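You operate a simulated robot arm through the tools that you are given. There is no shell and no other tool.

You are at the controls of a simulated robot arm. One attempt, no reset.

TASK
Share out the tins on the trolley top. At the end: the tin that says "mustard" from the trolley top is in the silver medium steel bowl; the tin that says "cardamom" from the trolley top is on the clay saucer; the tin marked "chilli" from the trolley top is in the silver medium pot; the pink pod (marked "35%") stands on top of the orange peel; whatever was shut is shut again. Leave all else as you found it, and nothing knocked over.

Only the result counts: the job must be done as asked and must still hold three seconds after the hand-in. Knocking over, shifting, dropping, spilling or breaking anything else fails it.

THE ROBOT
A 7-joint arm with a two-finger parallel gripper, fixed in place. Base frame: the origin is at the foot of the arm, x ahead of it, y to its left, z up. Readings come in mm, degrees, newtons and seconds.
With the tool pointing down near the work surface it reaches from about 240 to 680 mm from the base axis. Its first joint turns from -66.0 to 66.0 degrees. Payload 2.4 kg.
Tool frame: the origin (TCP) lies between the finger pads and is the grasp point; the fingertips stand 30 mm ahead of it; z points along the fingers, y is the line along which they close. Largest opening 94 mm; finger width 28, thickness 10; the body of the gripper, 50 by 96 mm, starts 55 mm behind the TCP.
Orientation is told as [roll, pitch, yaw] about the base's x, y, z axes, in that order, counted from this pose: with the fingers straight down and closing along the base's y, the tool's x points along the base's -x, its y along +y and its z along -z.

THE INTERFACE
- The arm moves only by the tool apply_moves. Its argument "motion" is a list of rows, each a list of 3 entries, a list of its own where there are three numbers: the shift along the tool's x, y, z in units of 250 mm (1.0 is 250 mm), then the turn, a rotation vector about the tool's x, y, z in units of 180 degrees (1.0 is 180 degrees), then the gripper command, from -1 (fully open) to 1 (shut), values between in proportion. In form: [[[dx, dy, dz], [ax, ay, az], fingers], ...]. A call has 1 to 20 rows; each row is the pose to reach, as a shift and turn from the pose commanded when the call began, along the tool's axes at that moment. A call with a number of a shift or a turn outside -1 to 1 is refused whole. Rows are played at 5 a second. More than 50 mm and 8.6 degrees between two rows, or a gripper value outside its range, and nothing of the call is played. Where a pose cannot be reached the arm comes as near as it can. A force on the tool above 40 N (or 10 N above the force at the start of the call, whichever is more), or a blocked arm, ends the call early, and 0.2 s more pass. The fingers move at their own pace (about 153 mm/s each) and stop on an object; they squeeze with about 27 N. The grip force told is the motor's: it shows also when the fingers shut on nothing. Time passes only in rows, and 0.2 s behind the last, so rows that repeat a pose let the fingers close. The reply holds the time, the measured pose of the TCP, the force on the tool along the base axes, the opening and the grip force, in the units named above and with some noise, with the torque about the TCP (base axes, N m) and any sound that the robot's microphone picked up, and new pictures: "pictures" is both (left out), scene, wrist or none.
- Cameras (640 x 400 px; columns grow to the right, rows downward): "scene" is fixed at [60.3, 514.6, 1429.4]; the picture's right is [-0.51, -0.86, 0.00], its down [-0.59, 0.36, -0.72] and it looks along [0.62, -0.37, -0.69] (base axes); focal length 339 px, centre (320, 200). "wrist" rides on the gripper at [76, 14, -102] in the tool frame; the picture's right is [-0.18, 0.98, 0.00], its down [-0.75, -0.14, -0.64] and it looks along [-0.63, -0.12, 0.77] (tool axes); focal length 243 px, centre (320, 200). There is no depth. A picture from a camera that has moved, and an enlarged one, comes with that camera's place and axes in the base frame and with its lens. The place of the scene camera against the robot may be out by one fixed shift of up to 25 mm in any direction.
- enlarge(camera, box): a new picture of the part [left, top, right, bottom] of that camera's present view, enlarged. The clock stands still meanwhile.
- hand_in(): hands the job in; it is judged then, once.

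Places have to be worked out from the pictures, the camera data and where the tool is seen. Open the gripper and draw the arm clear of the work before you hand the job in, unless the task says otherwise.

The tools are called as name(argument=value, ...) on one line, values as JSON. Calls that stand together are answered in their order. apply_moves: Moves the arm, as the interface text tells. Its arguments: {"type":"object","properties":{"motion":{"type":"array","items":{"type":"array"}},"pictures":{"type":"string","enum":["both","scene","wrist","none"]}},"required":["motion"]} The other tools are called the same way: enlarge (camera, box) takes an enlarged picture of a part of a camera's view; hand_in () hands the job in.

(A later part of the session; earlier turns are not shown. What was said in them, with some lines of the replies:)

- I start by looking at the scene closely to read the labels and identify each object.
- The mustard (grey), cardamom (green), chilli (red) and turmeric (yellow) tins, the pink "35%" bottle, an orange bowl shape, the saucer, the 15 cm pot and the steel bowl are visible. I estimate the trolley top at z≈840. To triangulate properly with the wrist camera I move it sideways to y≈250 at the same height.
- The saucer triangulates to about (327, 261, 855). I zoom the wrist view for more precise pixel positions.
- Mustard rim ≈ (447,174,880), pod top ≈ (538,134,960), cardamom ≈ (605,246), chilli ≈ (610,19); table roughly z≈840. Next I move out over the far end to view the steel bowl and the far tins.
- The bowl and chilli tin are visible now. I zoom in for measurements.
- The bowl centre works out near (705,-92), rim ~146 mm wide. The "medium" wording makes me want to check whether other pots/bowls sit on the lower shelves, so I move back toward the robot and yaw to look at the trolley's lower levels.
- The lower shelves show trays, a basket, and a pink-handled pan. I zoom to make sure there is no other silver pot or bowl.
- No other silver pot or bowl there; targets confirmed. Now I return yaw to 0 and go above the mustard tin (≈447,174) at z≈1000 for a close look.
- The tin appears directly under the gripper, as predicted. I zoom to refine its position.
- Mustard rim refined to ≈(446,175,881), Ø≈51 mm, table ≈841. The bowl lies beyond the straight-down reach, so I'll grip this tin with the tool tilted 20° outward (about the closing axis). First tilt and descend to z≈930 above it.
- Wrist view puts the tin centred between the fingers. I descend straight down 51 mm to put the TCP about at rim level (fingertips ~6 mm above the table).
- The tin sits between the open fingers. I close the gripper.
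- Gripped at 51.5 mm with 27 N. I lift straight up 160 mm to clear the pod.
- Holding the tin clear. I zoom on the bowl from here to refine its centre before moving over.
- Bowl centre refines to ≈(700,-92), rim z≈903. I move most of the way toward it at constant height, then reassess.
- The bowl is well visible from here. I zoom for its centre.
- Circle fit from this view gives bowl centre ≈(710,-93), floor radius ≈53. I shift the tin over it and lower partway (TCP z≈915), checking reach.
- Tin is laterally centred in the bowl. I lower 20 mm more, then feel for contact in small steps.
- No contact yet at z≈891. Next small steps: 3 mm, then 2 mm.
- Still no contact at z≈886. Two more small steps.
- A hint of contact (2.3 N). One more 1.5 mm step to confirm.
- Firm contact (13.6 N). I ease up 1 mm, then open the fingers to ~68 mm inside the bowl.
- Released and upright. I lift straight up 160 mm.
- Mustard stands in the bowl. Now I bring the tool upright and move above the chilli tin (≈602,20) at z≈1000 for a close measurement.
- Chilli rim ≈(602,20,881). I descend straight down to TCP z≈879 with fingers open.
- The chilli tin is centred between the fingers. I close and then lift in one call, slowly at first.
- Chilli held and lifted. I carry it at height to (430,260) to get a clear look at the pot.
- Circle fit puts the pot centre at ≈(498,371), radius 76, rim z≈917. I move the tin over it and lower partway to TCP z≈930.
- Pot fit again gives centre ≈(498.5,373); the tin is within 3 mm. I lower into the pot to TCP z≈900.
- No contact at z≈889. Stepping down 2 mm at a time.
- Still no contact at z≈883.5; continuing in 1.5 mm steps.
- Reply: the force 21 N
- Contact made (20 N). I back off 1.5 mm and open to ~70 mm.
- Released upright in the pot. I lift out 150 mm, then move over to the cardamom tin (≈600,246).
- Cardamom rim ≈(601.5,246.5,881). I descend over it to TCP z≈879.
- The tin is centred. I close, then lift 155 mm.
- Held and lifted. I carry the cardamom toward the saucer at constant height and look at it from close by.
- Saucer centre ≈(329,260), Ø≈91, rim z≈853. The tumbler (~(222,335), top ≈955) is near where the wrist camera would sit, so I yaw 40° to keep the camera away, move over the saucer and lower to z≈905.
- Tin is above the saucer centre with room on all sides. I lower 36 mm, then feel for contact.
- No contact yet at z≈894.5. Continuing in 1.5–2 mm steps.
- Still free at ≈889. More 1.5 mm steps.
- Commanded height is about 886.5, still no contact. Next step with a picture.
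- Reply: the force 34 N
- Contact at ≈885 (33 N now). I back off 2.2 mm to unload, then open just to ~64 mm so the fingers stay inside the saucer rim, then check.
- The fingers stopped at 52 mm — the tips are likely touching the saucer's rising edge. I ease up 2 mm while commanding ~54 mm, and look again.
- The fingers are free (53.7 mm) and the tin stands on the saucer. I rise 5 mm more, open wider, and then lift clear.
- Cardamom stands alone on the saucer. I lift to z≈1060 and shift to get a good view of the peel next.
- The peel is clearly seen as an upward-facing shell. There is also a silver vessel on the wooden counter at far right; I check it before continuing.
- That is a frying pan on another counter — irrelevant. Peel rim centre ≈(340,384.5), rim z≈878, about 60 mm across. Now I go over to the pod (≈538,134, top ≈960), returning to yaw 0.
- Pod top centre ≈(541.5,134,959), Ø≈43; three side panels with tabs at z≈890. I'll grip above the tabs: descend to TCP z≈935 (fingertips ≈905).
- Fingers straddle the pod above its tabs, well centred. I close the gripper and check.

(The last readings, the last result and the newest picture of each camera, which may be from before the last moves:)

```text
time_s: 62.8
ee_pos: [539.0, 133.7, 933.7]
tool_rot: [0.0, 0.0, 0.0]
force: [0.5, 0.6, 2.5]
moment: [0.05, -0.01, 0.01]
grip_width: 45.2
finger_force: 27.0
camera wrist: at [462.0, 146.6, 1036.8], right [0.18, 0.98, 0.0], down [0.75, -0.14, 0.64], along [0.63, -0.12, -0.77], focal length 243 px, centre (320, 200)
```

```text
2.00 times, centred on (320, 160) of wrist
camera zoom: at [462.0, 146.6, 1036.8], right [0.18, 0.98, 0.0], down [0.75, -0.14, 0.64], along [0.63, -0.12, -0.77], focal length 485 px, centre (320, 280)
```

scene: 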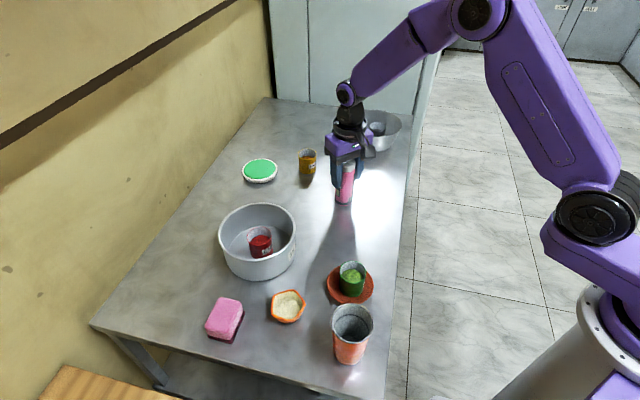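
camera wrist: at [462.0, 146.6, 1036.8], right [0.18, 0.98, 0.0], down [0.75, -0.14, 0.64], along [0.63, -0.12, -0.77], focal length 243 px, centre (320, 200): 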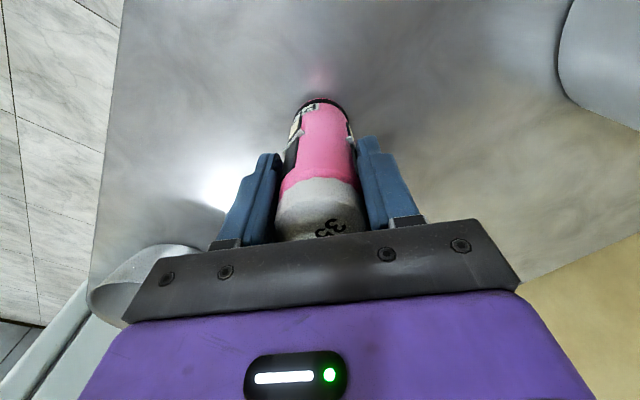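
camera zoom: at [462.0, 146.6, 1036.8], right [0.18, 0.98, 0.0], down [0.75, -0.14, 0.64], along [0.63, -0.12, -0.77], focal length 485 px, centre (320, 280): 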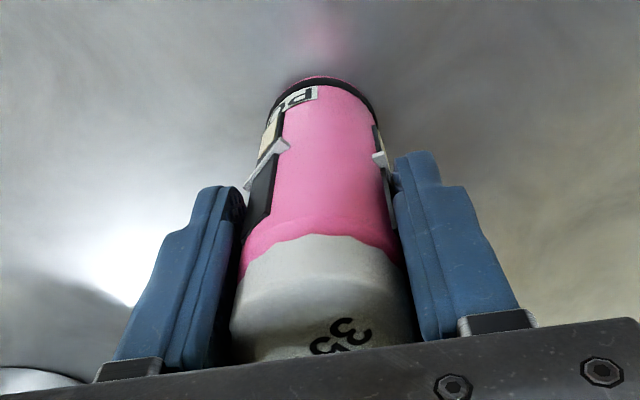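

Pod gripped at 45 mm, just above the tabs. I lift it 130 mm straight up.

apply_moves(motion=[[[0, 0, -0.03], [0, 0, 0], 1], [[0, 0, -0.1], [0, 0, 0], 1], [[0, 0, -0.22], [0, 0, 0], 1], [[0, 0, -0.36], [0, 0, 0], 1], [[0, 0, -0.48], [0, 0, 0], 1], [[0, 0, -0.52], [0, 0, 0], 1], [[0, 0, -0.52], [0, 0, 0], 1]], pictures="both")

```text
time_s: 64.4
ee_pos: [538.7, 135.8, 1064.7]
tool_rot: [0.0, 0.0, 0.0]
force: [-0.7, -0.1, -1.5]
moment: [-0.01, -0.03, -0.01]
grip_width: 44.9
finger_force: 27.2
camera wrist: at [461.4, 147.6, 1167.0], right [0.18, 0.98, 0.0], down [0.75, -0.14, 0.64], along [0.63, -0.12, -0.77], focal length 243 px, centre (320, 200)
```

scene: 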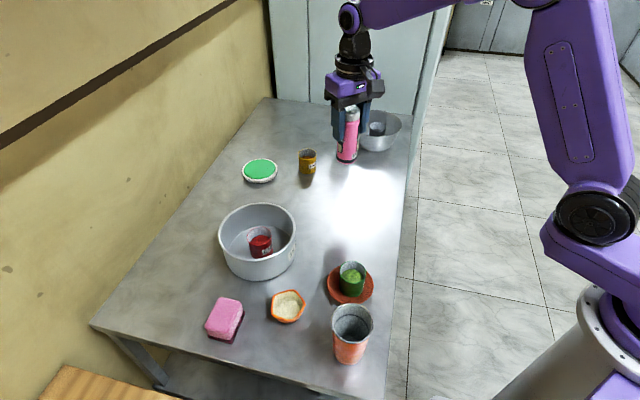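
wrist: 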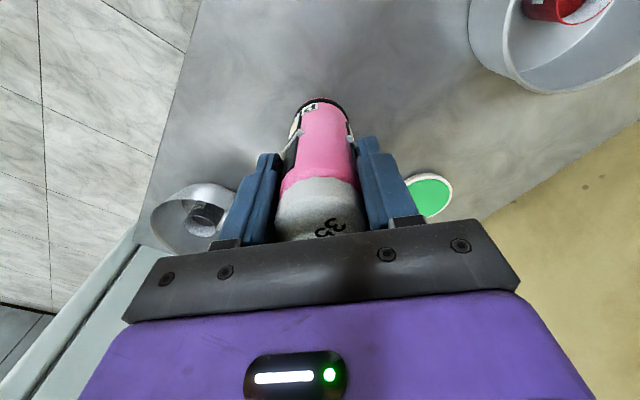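

Pod hangs vertical in the grip. I carry it at height to (343,320) — beside the peel — for another precise look at the peel.

apply_moves(motion=[[[0.05, 0.047, 0], [0, 0, 0], 1], [[0.16, 0.15, 0], [0, 0, 0], 1], [[0.28, 0.263, 0], [0, 0, 0], 1], [[0.4, 0.376, 0], [0, 0, 0], 1], [[0.52, 0.488, 0], [0, 0, 0], 1], [[0.64, 0.601, 0], [0, 0, 0], 1], [[0.74, 0.695, 0], [0, 0, 0], 1], [[0.786, 0.738, 0], [0, 0, 0], 1], [[0.786, 0.738, 0], [0, 0, 0], 1]], pictures="both")

enlarge(camera="wrist", box=[270, 20, 470, 145])

```text
time_s: 66.4
ee_pos: [345.0, 318.1, 1065.2]
tool_rot: [0.0, 0.0, 0.0]
force: [0.9, 0.2, -1.3]
moment: [-0.02, 0.02, 0.01]
grip_width: 45.2
finger_force: 27.0
camera wrist: at [267.5, 331.0, 1166.7], right [0.18, 0.98, 0.0], down [0.75, -0.14, 0.64], along [0.63, -0.12, -0.77], focal length 243 px, centre (320, 200)
```

scene: 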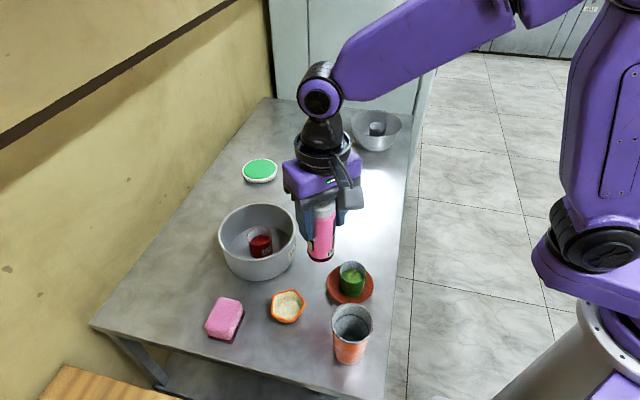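
wrist: 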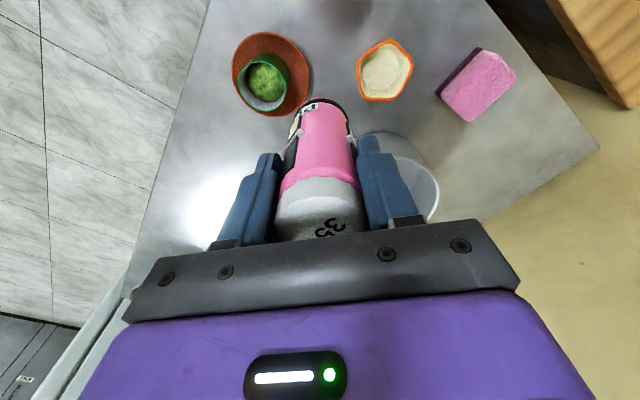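

```text
3.20 times, centred on (370, 82) of wrist
camera zoom: at [267.5, 331.0, 1166.7], right [0.18, 0.98, 0.0], down [0.75, -0.14, 0.64], along [0.63, -0.12, -0.77], focal length 776 px, centre (160, 576)
```

zoom: 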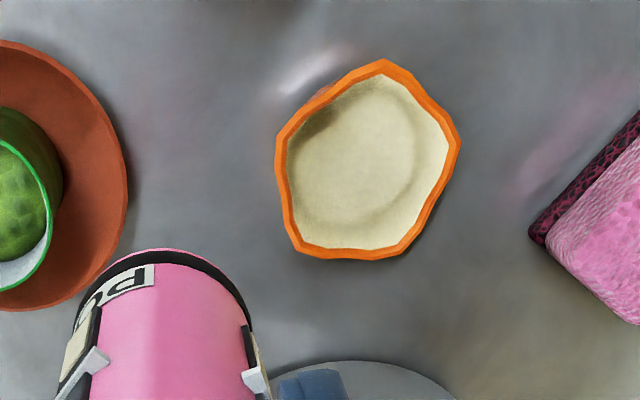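

Peel opening centre refines to ≈(343,386) (inner width ≈52 mm vs pod Ø≈43). I move the pod over it (allowing for the ~2.5 mm pod/TCP offset) and lower to leave ~20 mm above the rim.

apply_moves(motion=[[[0.007, 0.12, 0], [0, 0, 0], 1], [[0.015, 0.271, 0], [0, 0, 0], 1], [[0.015, 0.271, 0.12], [0, 0, 0], 1], [[0.015, 0.271, 0.24], [0, 0, 0], 1], [[0.015, 0.271, 0.29], [0, 0, 0], 1], [[0.015, 0.271, 0.29], [0, 0, 0], 1]], pictures="both")

enlarge(camera="wrist", box=[240, 20, 400, 145])

enlarge(camera="scene", box=[240, 210, 340, 340])

```text
time_s: 67.8
ee_pos: [339.5, 384.4, 989.6]
tool_rot: [0.0, 0.0, -0.1]
force: [0.1, 1.0, -2.3]
moment: [0.01, -0.01, -0.01]
grip_width: 44.9
finger_force: 26.5
camera wrist: at [262.5, 398.3, 1092.9], right [0.18, 0.98, 0.0], down [0.75, -0.14, 0.64], along [0.63, -0.12, -0.77], focal length 243 px, centre (320, 200)
```

scene: 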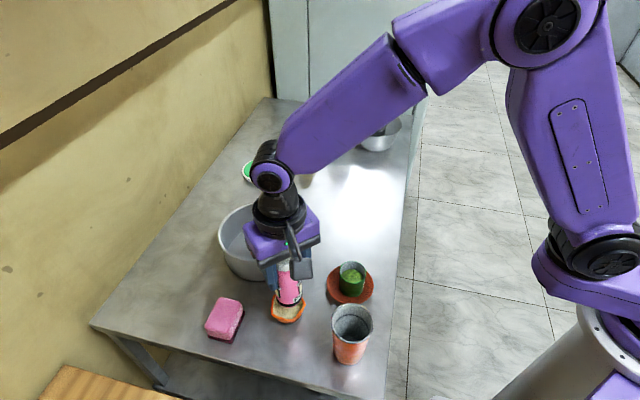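
wrist: 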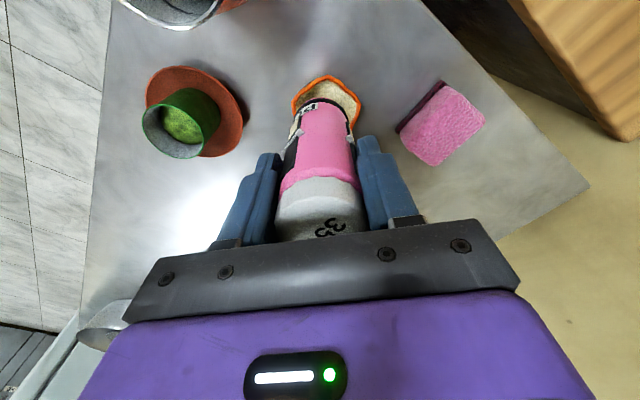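

```text
3.20 times, centred on (320, 82) of wrist
camera zoom: at [262.5, 398.3, 1092.9], right [0.18, 0.98, 0.0], down [0.75, -0.14, 0.64], along [0.63, -0.12, -0.77], focal length 776 px, centre (320, 576)
```

zoom: 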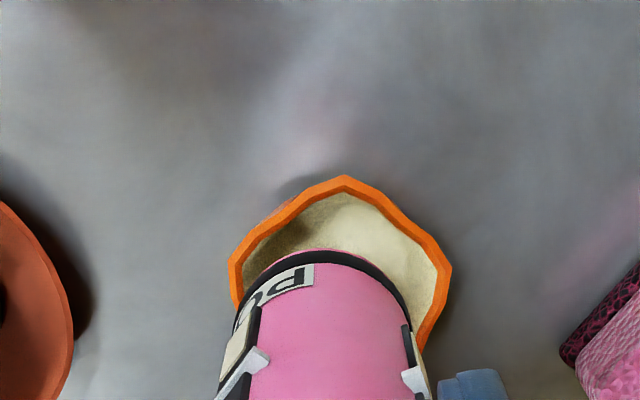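

```text
3.08 times, centred on (290, 275) of scene
camera zoom: at [60.3, 514.6, 1429.4], right [-0.51, -0.86, 0.0], down [-0.59, 0.36, -0.72], along [0.62, -0.37, -0.69], focal length 1043 px, centre (412, -31)
```

zoom: 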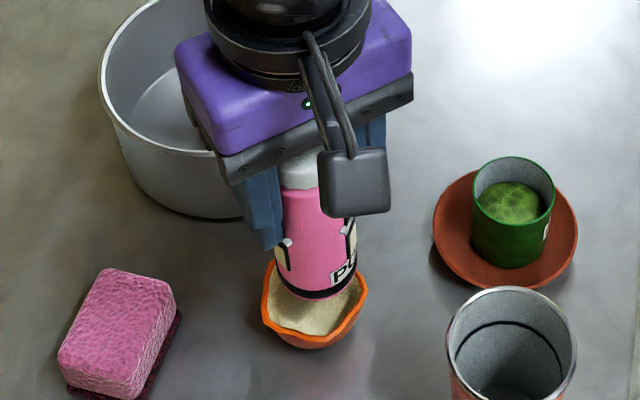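

The pod hangs over the peel; it looks a few mm short in y. I zoom further to measure the pod-base ring against the peel rim precisely.

enlarge(camera="wrist", box=[280, 65, 376, 125])

enlarge(camera="scene", box=[262, 270, 318, 330])

```text
6.67 times, centred on (328, 95) of wrist
camera zoom: at [262.5, 398.3, 1092.9], right [0.18, 0.98, 0.0], down [0.75, -0.14, 0.64], along [0.63, -0.12, -0.77], focal length 1618 px, centre (267, 900)
```

zoom: 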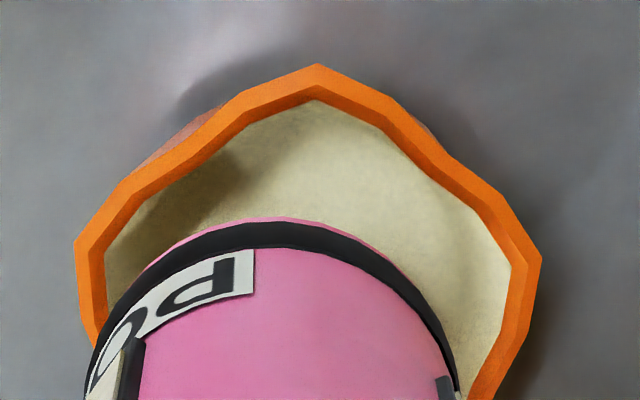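

```text
6.67 times, centred on (290, 300) of scene
camera zoom: at [60.3, 514.6, 1429.4], right [-0.51, -0.86, 0.0], down [-0.59, 0.36, -0.72], along [0.62, -0.37, -0.69], focal length 2260 px, centre (520, -467)
```

zoom: 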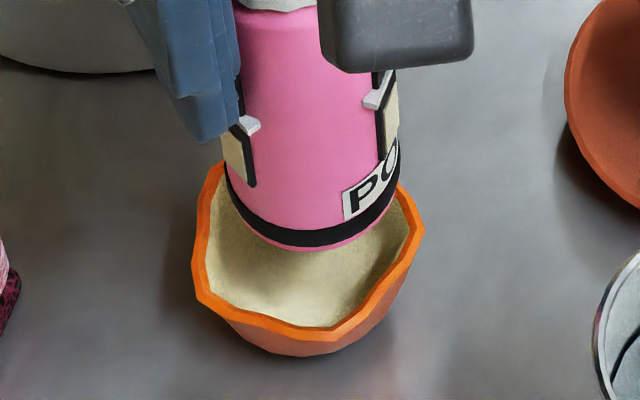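

Relative to the pentagonal peel (centre ≈(342.7,388.2), circumradius 32), the pod axis is ≈4 mm short in y and ~0.5 mm in x; the scene view agrees. I shift (+0.8,+4) and lower to ~8 mm above the rim to re-check.

apply_moves(motion=[[[-0.003, 0.016, 0], [0, 0, 0], 1], [[-0.003, 0.016, 0.03], [0, 0, 0], 1], [[-0.003, 0.016, 0.056], [0, 0, 0], 1], [[-0.003, 0.016, 0.056], [0, 0, 0], 1]], pictures="both")

enlarge(camera="wrist", box=[280, 65, 376, 125])

enlarge(camera="scene", box=[262, 270, 318, 330])

```text
time_s: 68.8
ee_pos: [341.7, 390.0, 976.2]
tool_rot: [0.0, 0.1, 0.0]
force: [-0.5, 0.0, -1.6]
moment: [-0.02, -0.01, 0.03]
grip_width: 45.0
finger_force: 27.3
camera wrist: at [263.9, 402.8, 1079.5], right [0.18, 0.98, 0.0], down [0.75, -0.14, 0.64], along [0.63, -0.12, -0.77], focal length 243 px, centre (320, 200)
```

scene: 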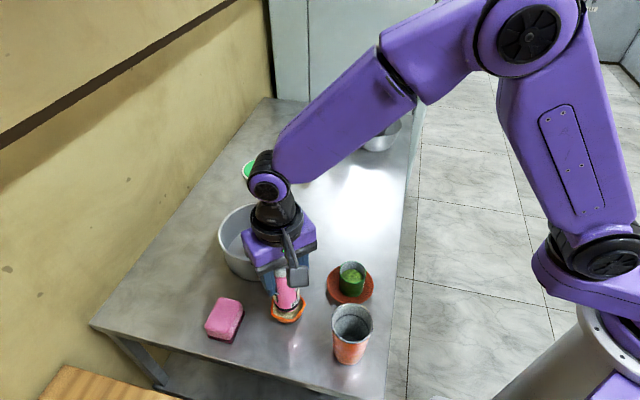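
wrist: 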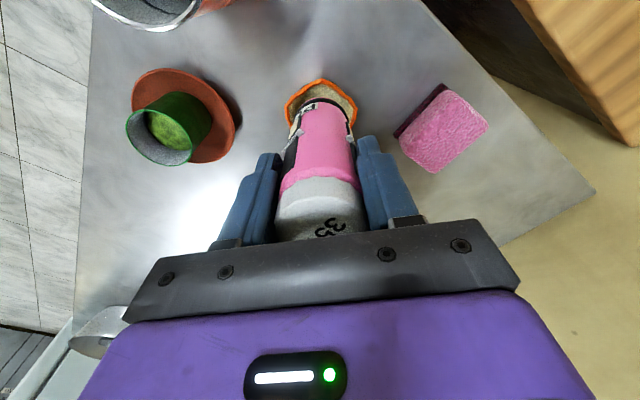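

```text
6.67 times, centred on (328, 95) of wrist
camera zoom: at [263.9, 402.8, 1079.5], right [0.18, 0.98, 0.0], down [0.75, -0.14, 0.64], along [0.63, -0.12, -0.77], focal length 1618 px, centre (267, 900)
```

zoom: 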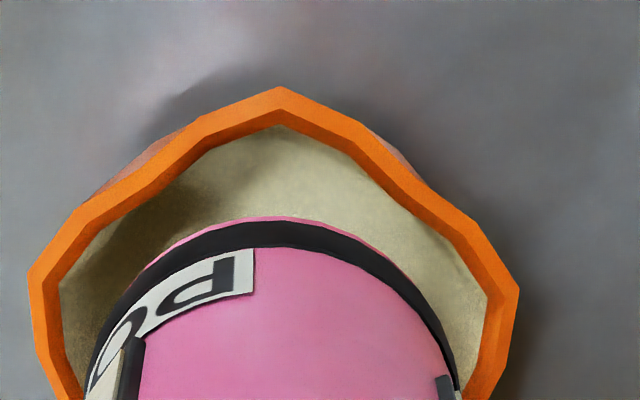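

```text
6.67 times, centred on (290, 300) of scene
camera zoom: at [60.3, 514.6, 1429.4], right [-0.51, -0.86, 0.0], down [-0.59, 0.36, -0.72], along [0.62, -0.37, -0.69], focal length 2260 px, centre (520, -467)
```

zoom: 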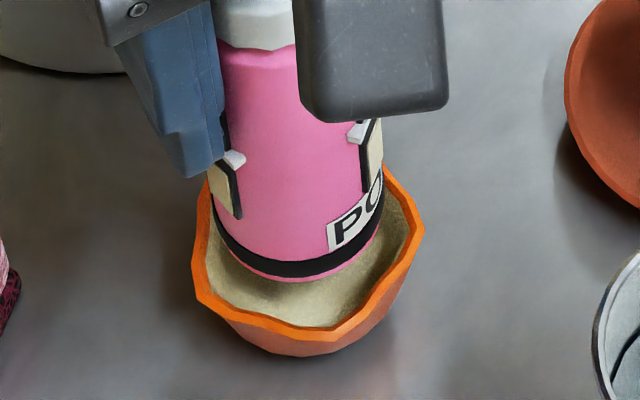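

Both views now put the pod axis within ~1 mm of the peel centre. I lower in small steps, feeling for contact.

apply_moves(motion=[[[0.002, 0, 0.012], [0, 0, 0], 1], [[0.002, 0, 0.024], [0, 0, 0], 1], [[0.002, 0, 0.024], [0, 0, 0], 1]], pictures="none")

apply_moves(motion=[[[0, 0, 0.008], [0, 0, 0], 1], [[0, 0, 0.008], [0, 0, 0], 1]], pictures="none")

apply_moves(motion=[[[0, 0, 0.006], [0, 0, 0], 1], [[0, 0, 0.006], [0, 0, 0], 1]], pictures="wrist")

```text
time_s: 69.6
ee_pos: [340.8, 389.0, 970.1]
tool_rot: [0.0, 0.0, 0.0]
force: [-0.3, 0.3, -2.7]
moment: [0.01, 0.0, 0.02]
grip_width: 44.6
finger_force: 27.8
```

```text
time_s: 70.2
ee_pos: [340.2, 390.6, 968.3]
tool_rot: [0.0, 0.0, 0.0]
force: [0.0, -0.6, -1.5]
moment: [0.01, -0.02, -0.01]
grip_width: 44.8
finger_force: 26.9
```

```text
time_s: 70.8
ee_pos: [340.5, 389.8, 967.4]
tool_rot: [0.0, 0.0, 0.0]
force: [-0.2, 0.0, -1.9]
moment: [0.0, -0.02, 0.02]
grip_width: 44.8
finger_force: 27.0
camera wrist: at [263.0, 403.4, 1070.4], right [0.18, 0.98, 0.0], down [0.75, -0.14, 0.64], along [0.63, -0.12, -0.77], focal length 243 px, centre (320, 200)
```

wrist: 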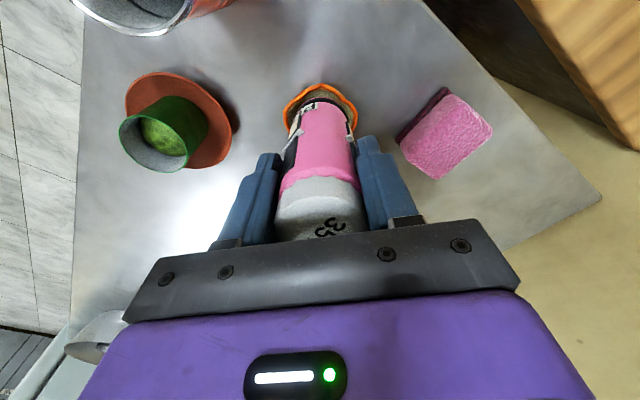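

Base ≈874, at rim level, no contact. Continuing with 1.5 mm steps.

apply_moves(motion=[[[0, 0, 0.006], [0, 0, 0], 1], [[0, 0, 0.006], [0, 0, 0], 1]], pictures="none")

apply_moves(motion=[[[0, 0, 0.006], [0, 0, 0], 1], [[0, 0, 0.006], [0, 0, 0], 1]], pictures="none")

```text
time_s: 71.4
ee_pos: [341.0, 389.6, 966.5]
tool_rot: [0.0, 0.0, 0.1]
force: [0.2, -0.1, -1.1]
moment: [-0.03, 0.02, 0.02]
grip_width: 44.8
finger_force: 26.9
```

```text
time_s: 72.0
ee_pos: [340.5, 389.8, 964.9]
tool_rot: [0.0, 0.0, -0.1]
force: [-0.3, -0.9, -2.1]
moment: [-0.01, 0.02, 0.0]
grip_width: 44.6
finger_force: 26.9
```

No contact; going on.

apply_moves(motion=[[[0, 0, 0.006], [0, 0, 0], 1], [[0, 0, 0.006], [0, 0, 0], 1]], pictures="none")

apply_moves(motion=[[[0, 0, 0.006], [0, 0, 0], 1], [[0, 0, 0.006], [0, 0, 0], 1]], pictures="both")

enlarge(camera="scene", box=[262, 270, 318, 330])

enlarge(camera="wrist", box=[280, 65, 376, 125])

```text
time_s: 72.6
ee_pos: [340.4, 390.1, 963.0]
tool_rot: [0.1, -0.1, -0.1]
force: [-0.3, -1.5, 9.2]
moment: [-0.22, 0.0, -0.02]
grip_width: 44.8
finger_force: 27.4
```

```text
time_s: 73.2
ee_pos: [339.9, 391.5, 962.9]
tool_rot: [0.2, 0.0, 0.0]
force: [3.0, -1.1, 15.9]
moment: [-0.14, -0.39, -0.03]
grip_width: 43.8
finger_force: 27.2
camera wrist: at [262.9, 403.4, 1064.8], right [0.18, 0.98, 0.0], down [0.75, -0.14, 0.64], along [0.63, -0.12, -0.77], focal length 243 px, centre (320, 200)
```

scene: 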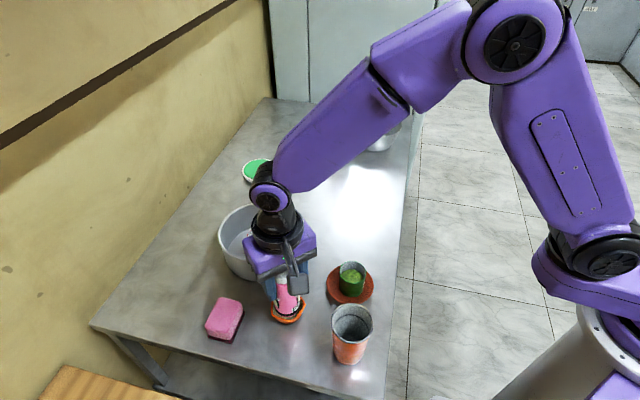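
wrist: 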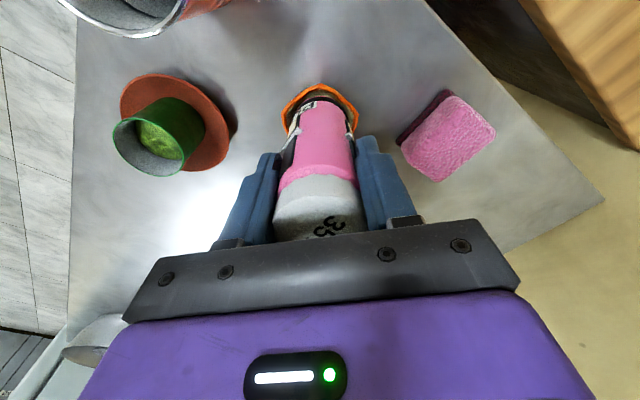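

```text
6.67 times, centred on (290, 300) of scene
camera zoom: at [60.2, 514.3, 1429.5], right [-0.51, -0.86, 0.0], down [-0.59, 0.36, -0.72], along [0.62, -0.37, -0.69], focal length 2260 px, centre (520, -467)
```

zoom: 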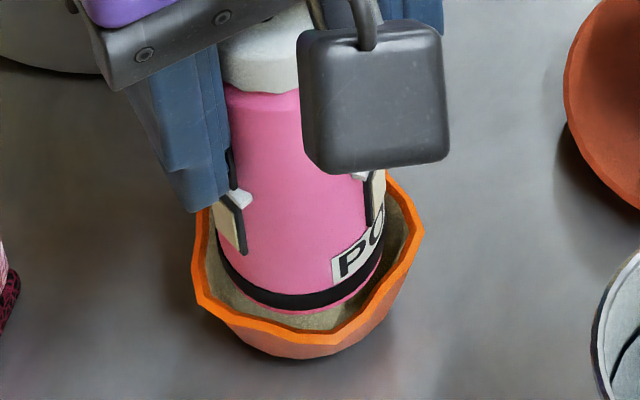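

```text
6.67 times, centred on (328, 95) of wrist
camera zoom: at [262.9, 403.4, 1064.8], right [0.18, 0.98, 0.0], down [0.75, -0.14, 0.64], along [0.63, -0.12, -0.77], focal length 1618 px, centre (267, 900)
```

zoom: 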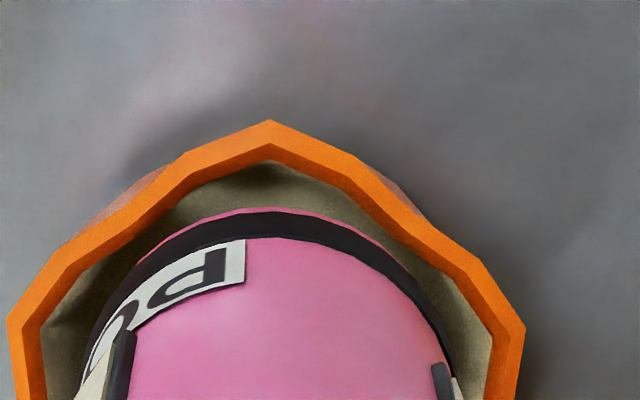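

Contact at ~5 mm inside the rim (16 N, nearly centred), peel not displaced. I unload by 1 mm, then open the fingers gently just a little to see if the pod stands.

apply_moves(motion=[[[0, 0, -0.003], [0, 0, 0], 1], [[0, 0, -0.003], [0, 0, 0], 1]], pictures="none")

```text
time_s: 73.8
ee_pos: [339.8, 389.2, 961.5]
tool_rot: [0.0, 0.0, 0.0]
force: [4.2, 1.4, 8.9]
moment: [0.17, -0.48, 0.03]
grip_width: 43.5
finger_force: 27.2
```

There's a residual +x side force (4 N), so the pod sits ~1 mm too far in −x. I nudge +1 mm in x to relax it.

apply_moves(motion=[[[-0.004, 0, 0], [0, 0, 0], 1], [[-0.004, 0, 0], [0, 0, 0], 1]], pictures="both")

enlarge(camera="wrist", box=[270, 70, 370, 250])

enlarge(camera="scene", box=[262, 270, 318, 330])

```text
time_s: 74.4
ee_pos: [341.4, 389.5, 963.2]
tool_rot: [0.0, 0.1, 0.1]
force: [-1.8, 1.7, 9.3]
moment: [0.21, 0.24, 0.02]
grip_width: 43.5
finger_force: 27.0
camera wrist: at [263.0, 403.1, 1065.0], right [0.18, 0.98, 0.0], down [0.75, -0.14, 0.64], along [0.63, -0.12, -0.77], focal length 243 px, centre (320, 200)
```

scene: 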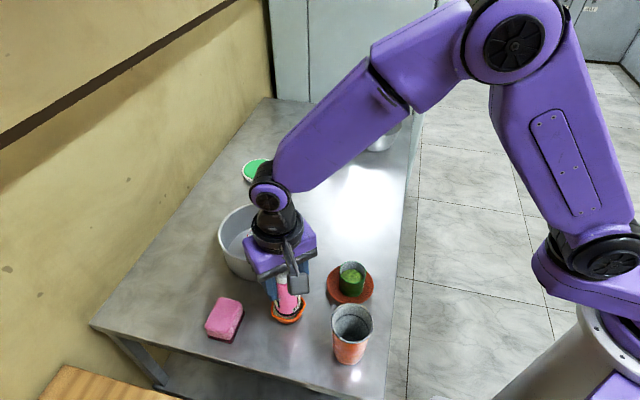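
wrist: 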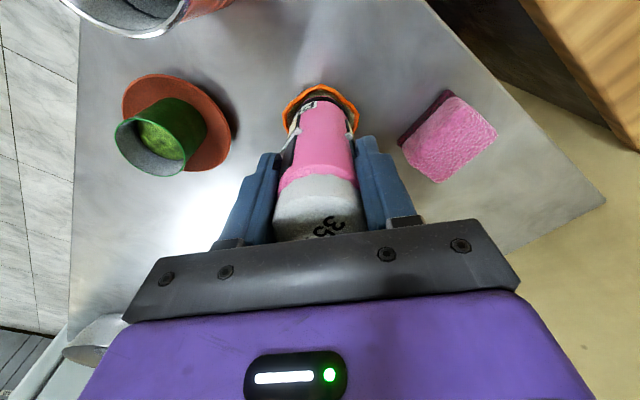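

```text
2.22 times, centred on (320, 160) of wrist
camera zoom: at [263.0, 403.1, 1065.0], right [0.18, 0.98, 0.0], down [0.75, -0.14, 0.64], along [0.63, -0.12, -0.77], focal length 539 px, centre (320, 289)
```

zoom: 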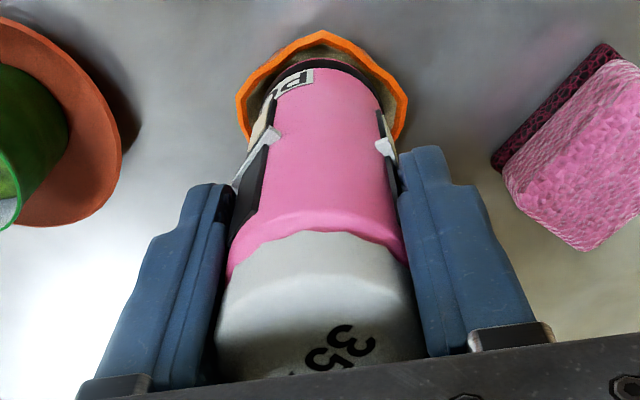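

```text
6.67 times, centred on (290, 300) of scene
camera zoom: at [60.1, 514.5, 1429.4], right [-0.51, -0.86, 0.0], down [-0.59, 0.36, -0.72], along [0.62, -0.37, -0.69], focal length 2260 px, centre (520, -467)
```

zoom: 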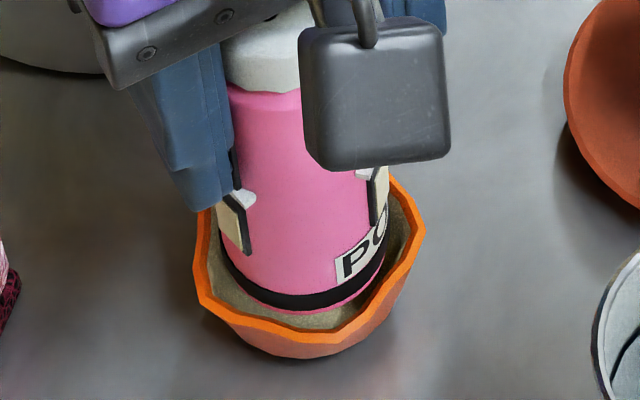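

Side force is now small. I open the fingers slightly (to ~49 mm) so they still guard the pod, and check that it stands.

apply_moves(motion=[[[0.001, 0, 0], [0, 0, 0], 1], [[0.001, 0, 0], [0, 0, 0], 0.0], [[0.001, 0, 0], [0, 0, 0], -0.04], [[0.001, 0, 0], [0, 0, 0], -0.04], [[0.001, 0, 0], [0, 0, 0], -0.04]], pictures="both")

enlarge(camera="wrist", box=[270, 70, 370, 250])

enlarge(camera="scene", box=[252, 250, 318, 330])

```text
time_s: 75.6
ee_pos: [339.4, 387.8, 962.6]
tool_rot: [0.0, 0.0, 0.1]
force: [0.2, 0.6, -0.2]
moment: [0.01, -0.01, 0.0]
grip_width: 49.0
finger_force: 0.1
camera wrist: at [263.3, 402.8, 1065.2], right [0.18, 0.98, 0.0], down [0.75, -0.14, 0.64], along [0.63, -0.12, -0.77], focal length 243 px, centre (320, 200)
```

scene: 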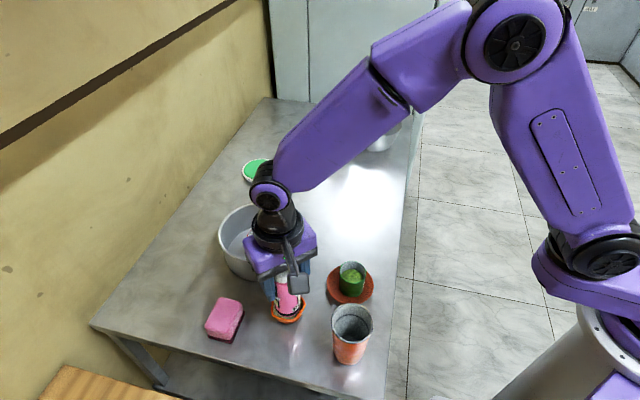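
wrist: 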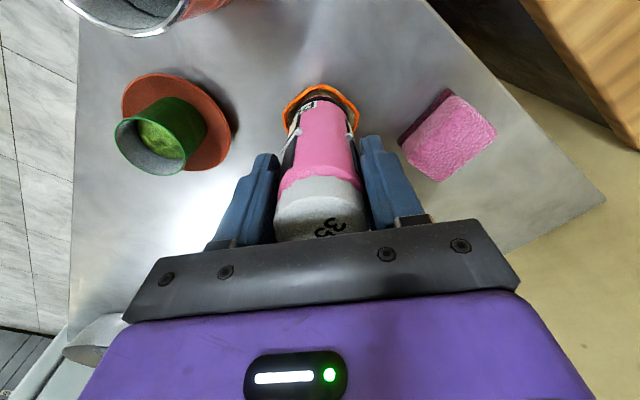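

```text
2.22 times, centred on (320, 160) of wrist
camera zoom: at [263.3, 402.8, 1065.2], right [0.18, 0.98, 0.0], down [0.75, -0.14, 0.64], along [0.63, -0.12, -0.77], focal length 539 px, centre (320, 289)
```

zoom: 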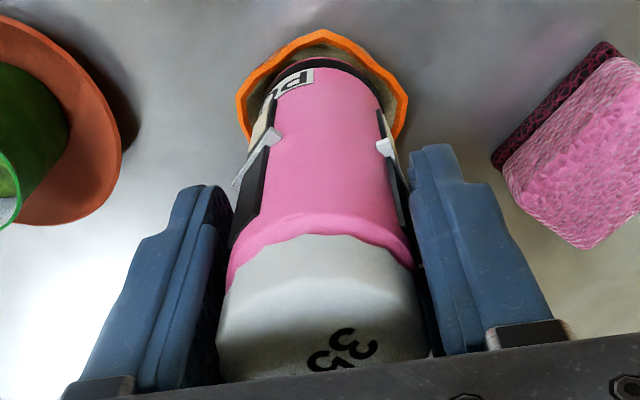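

```text
5.00 times, centred on (285, 290) of scene
camera zoom: at [60.3, 514.6, 1429.4], right [-0.51, -0.86, 0.0], down [-0.59, 0.36, -0.72], along [0.62, -0.37, -0.69], focal length 1695 px, centre (495, -250)
```

zoom: 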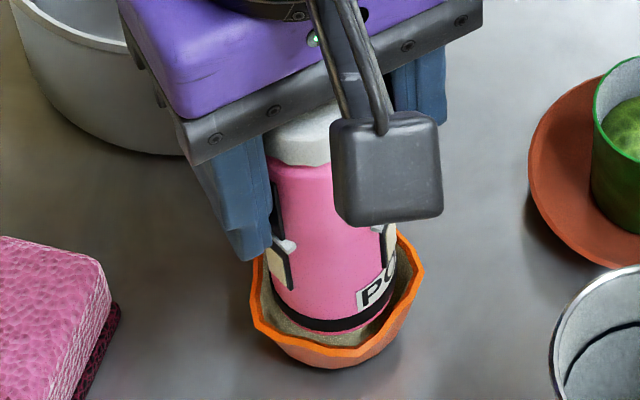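

Forces are zero and the pod stands by itself. I open wider and wait a moment to confirm stability.

apply_moves(motion=[[[0, 0, 0], [0, 0, 0], -0.3], [[0, 0, 0], [0, 0, 0], -0.6], [[0, 0, 0], [0, 0, 0], -0.8], [[0, 0, 0], [0, 0, 0], -0.8], [[0, 0, 0], [0, 0, 0], -0.8]], pictures="both")

enlarge(camera="scene", box=[252, 250, 318, 330])

```text
time_s: 76.8
ee_pos: [340.5, 389.4, 962.8]
tool_rot: [0.1, 0.0, 0.0]
force: [0.8, 0.2, 0.1]
moment: [-0.01, 0.03, -0.01]
grip_width: 84.7
finger_force: 0.0
camera wrist: at [263.2, 402.8, 1065.1], right [0.18, 0.98, 0.0], down [0.75, -0.14, 0.64], along [0.63, -0.12, -0.77], focal length 243 px, centre (320, 200)
```

scene: 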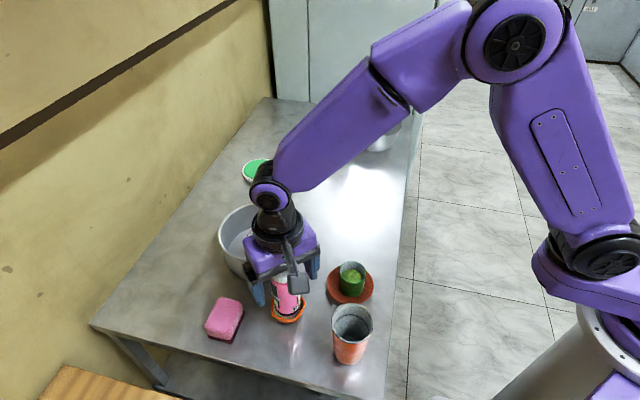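
wrist: 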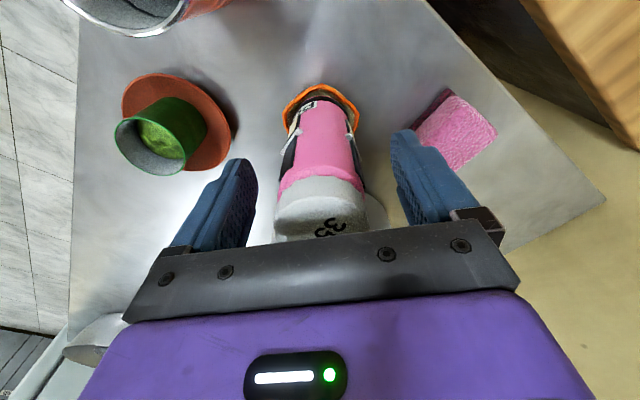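

```text
5.00 times, centred on (285, 290) of scene
camera zoom: at [60.3, 514.6, 1429.4], right [-0.51, -0.86, 0.0], down [-0.59, 0.36, -0.72], along [0.62, -0.37, -0.69], focal length 1695 px, centre (495, -250)
```

zoom: 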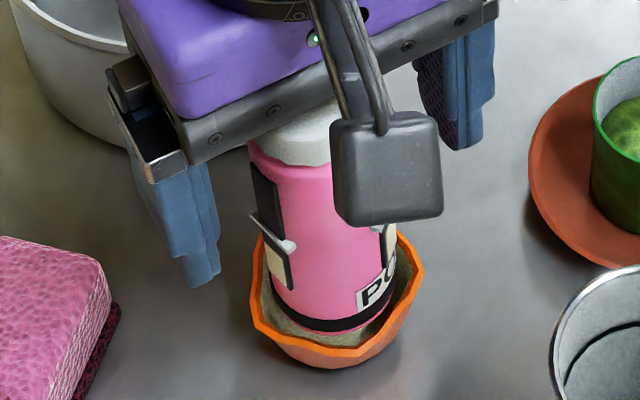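

The pod stands upright on the peel. I lift straight up, slowly first, well clear of it.

apply_moves(motion=[[[0, 0, -0.03], [0, 0, 0], -0.8], [[0, 0, -0.1], [0, 0, 0], -0.8], [[0, 0, -0.2], [0, 0, 0], -0.8], [[0, 0, -0.32], [0, 0, 0], -0.8], [[0, 0, -0.46], [0, 0, 0], -0.8], [[0, 0, -0.6], [0, 0, 0], -0.8], [[0, 0, -0.7], [0, 0, 0], -0.8], [[0, 0, -0.7], [0, 0, 0], -0.8]], pictures="both")

```text
time_s: 78.6
ee_pos: [341.5, 387.7, 1135.8]
tool_rot: [0.0, 0.0, 0.0]
force: [0.8, -0.7, -0.1]
moment: [-0.05, 0.0, 0.0]
grip_width: 84.7
finger_force: 0.1
camera wrist: at [263.7, 401.7, 1239.4], right [0.18, 0.98, 0.0], down [0.75, -0.14, 0.64], along [0.63, -0.12, -0.77], focal length 243 px, centre (320, 200)
```

scene: 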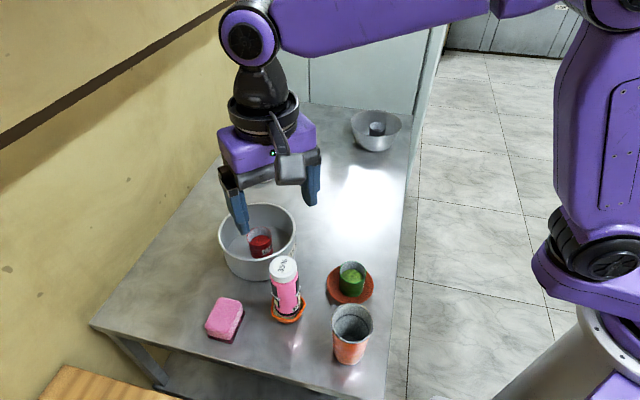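
wrist: 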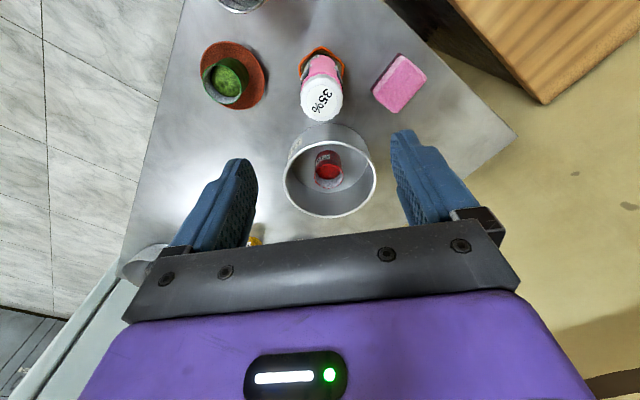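

Everything stands. I withdraw the arm toward its starting place and take final check pictures.

apply_moves(motion=[[[0.01, -0.14, -0.015], [0, 0, 0], -1], [[0.02, -0.28, -0.03], [0, 0, 0], -1], [[0.035, -0.42, -0.045], [0, 0, 0], -1], [[0.045, -0.56, -0.06], [0, 0, 0], -1], [[0.06, -0.7, -0.075], [0, 0, 0], -1], [[0.07, -0.84, -0.09], [0, 0, 0], -1], [[0.08, -0.98, -0.1], [0, 0, 0], -1], [[0.08, -0.98, -0.1], [0, 0, 0], -1]], pictures="both")

apply_moves(motion=[[[0, -0.12, 0], [0, 0, 0], -1], [[0, -0.24, 0], [0, 0, 0], -1], [[0, -0.36, 0], [0, 0, 0], -1], [[0, -0.36, 0], [0, 0, 0], -1]], pictures="both")

enlarge(camera="scene", box=[190, 220, 410, 370])

enlarge(camera="scene", box=[230, 90, 430, 215])

```text
time_s: 80.4
ee_pos: [321.1, 146.1, 1160.4]
tool_rot: [0.0, 0.0, 0.0]
force: [0.4, -0.2, 0.4]
moment: [0.01, 0.04, -0.02]
grip_width: 93.9
finger_force: 0.1
camera wrist: at [243.9, 158.8, 1263.1], right [0.18, 0.98, 0.0], down [0.75, -0.14, 0.64], along [0.63, -0.12, -0.77], focal length 243 px, centre (320, 200)
```

scene: 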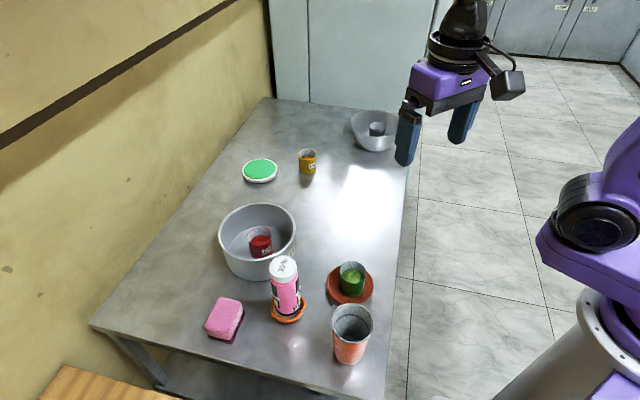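
wrist: 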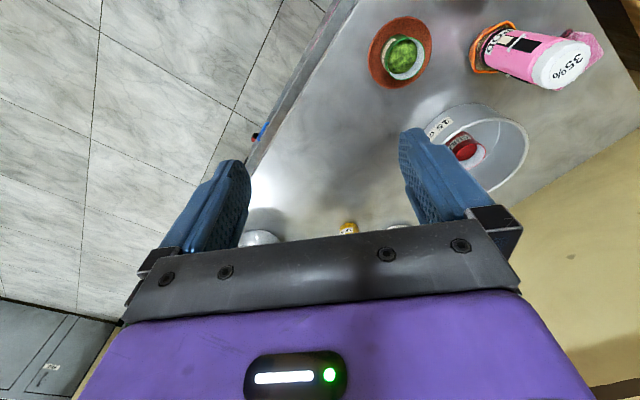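

```text
time_s: 81.4
ee_pos: [322.4, 54.8, 1162.6]
tool_rot: [0.0, 0.0, -0.1]
force: [-0.2, 0.2, -1.4]
moment: [0.03, 0.02, 0.0]
grip_width: 94.1
finger_force: 0.0
camera wrist: at [245.0, 68.5, 1264.8], right [0.18, 0.98, 0.0], down [0.75, -0.14, 0.64], along [0.63, -0.12, -0.77], focal length 243 px, centre (320, 200)
```

scene: 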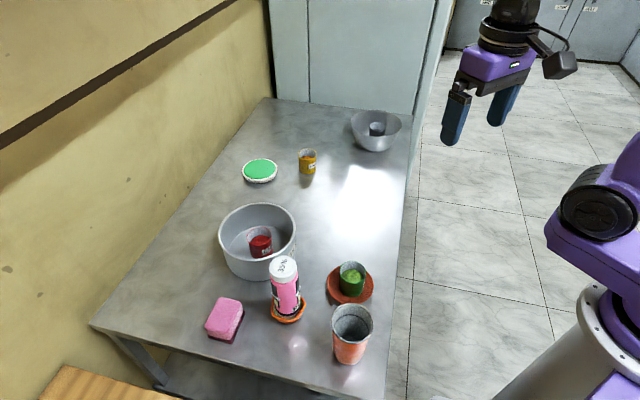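
wrist: 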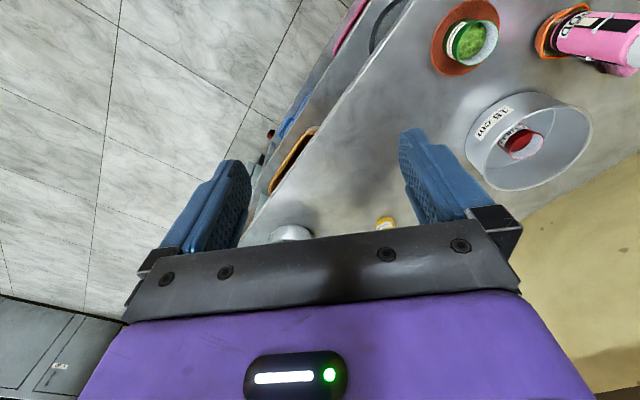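

```text
2.67 times, centred on (300, 295) of scene
camera zoom: at [60.3, 514.6, 1429.4], right [-0.51, -0.86, 0.0], down [-0.59, 0.36, -0.72], along [0.62, -0.37, -0.69], focal length 904 px, centre (373, -53)
```

zoom: 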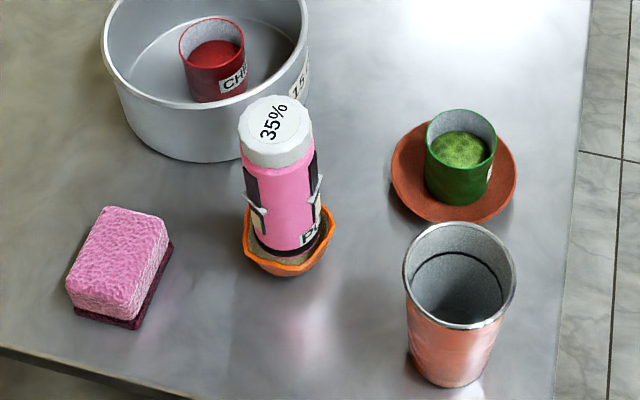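

```text
3.20 times, centred on (330, 152) of scene
camera zoom: at [60.3, 514.6, 1429.4], right [-0.51, -0.86, 0.0], down [-0.59, 0.36, -0.72], along [0.62, -0.37, -0.69], focal length 1085 px, centre (288, 352)
```

zoom: 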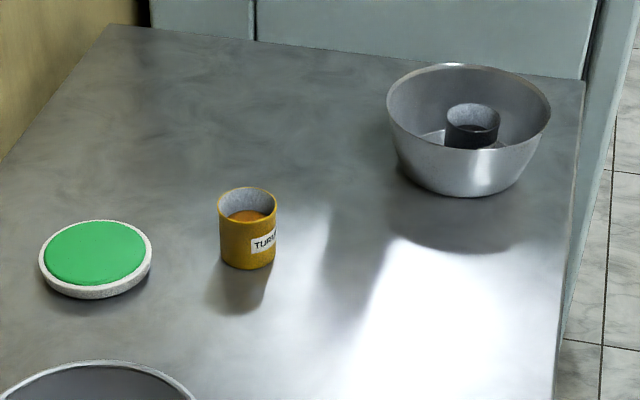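

Final pictures: mustard is in the steel bowl, chilli in the pot, cardamom on the saucer and the pod upright on the peel. Turmeric, lid, sponge and tumbler are where they were, and the gripper is open and clear, so I hand in.

hand_in()

```text
The job is handed in.
```

The job is handed in. The final pictures showed every item where the task asked, but I don't have the judge's result.

- **Mustard tin:** standing in the silver medium steel bowl at the far end of the trolley top.
- **Chilli tin:** standing in the silver medium pot, the one labelled "15 cm".
- **Cardamom tin:** standing on the clay saucer, fully within its edge.
- **Pink pod ("35%"):** standing upright on the orange peel, with its base about 5 mm inside the rim. It stayed up after I let go and moved the arm away.

The turmeric tin, green lid, sponge and tumbler looked unmoved, and nothing was knocked over. No lid, door or drawer was opened, so there was nothing to shut again. The gripper was open and clear of the trolley at hand-in.
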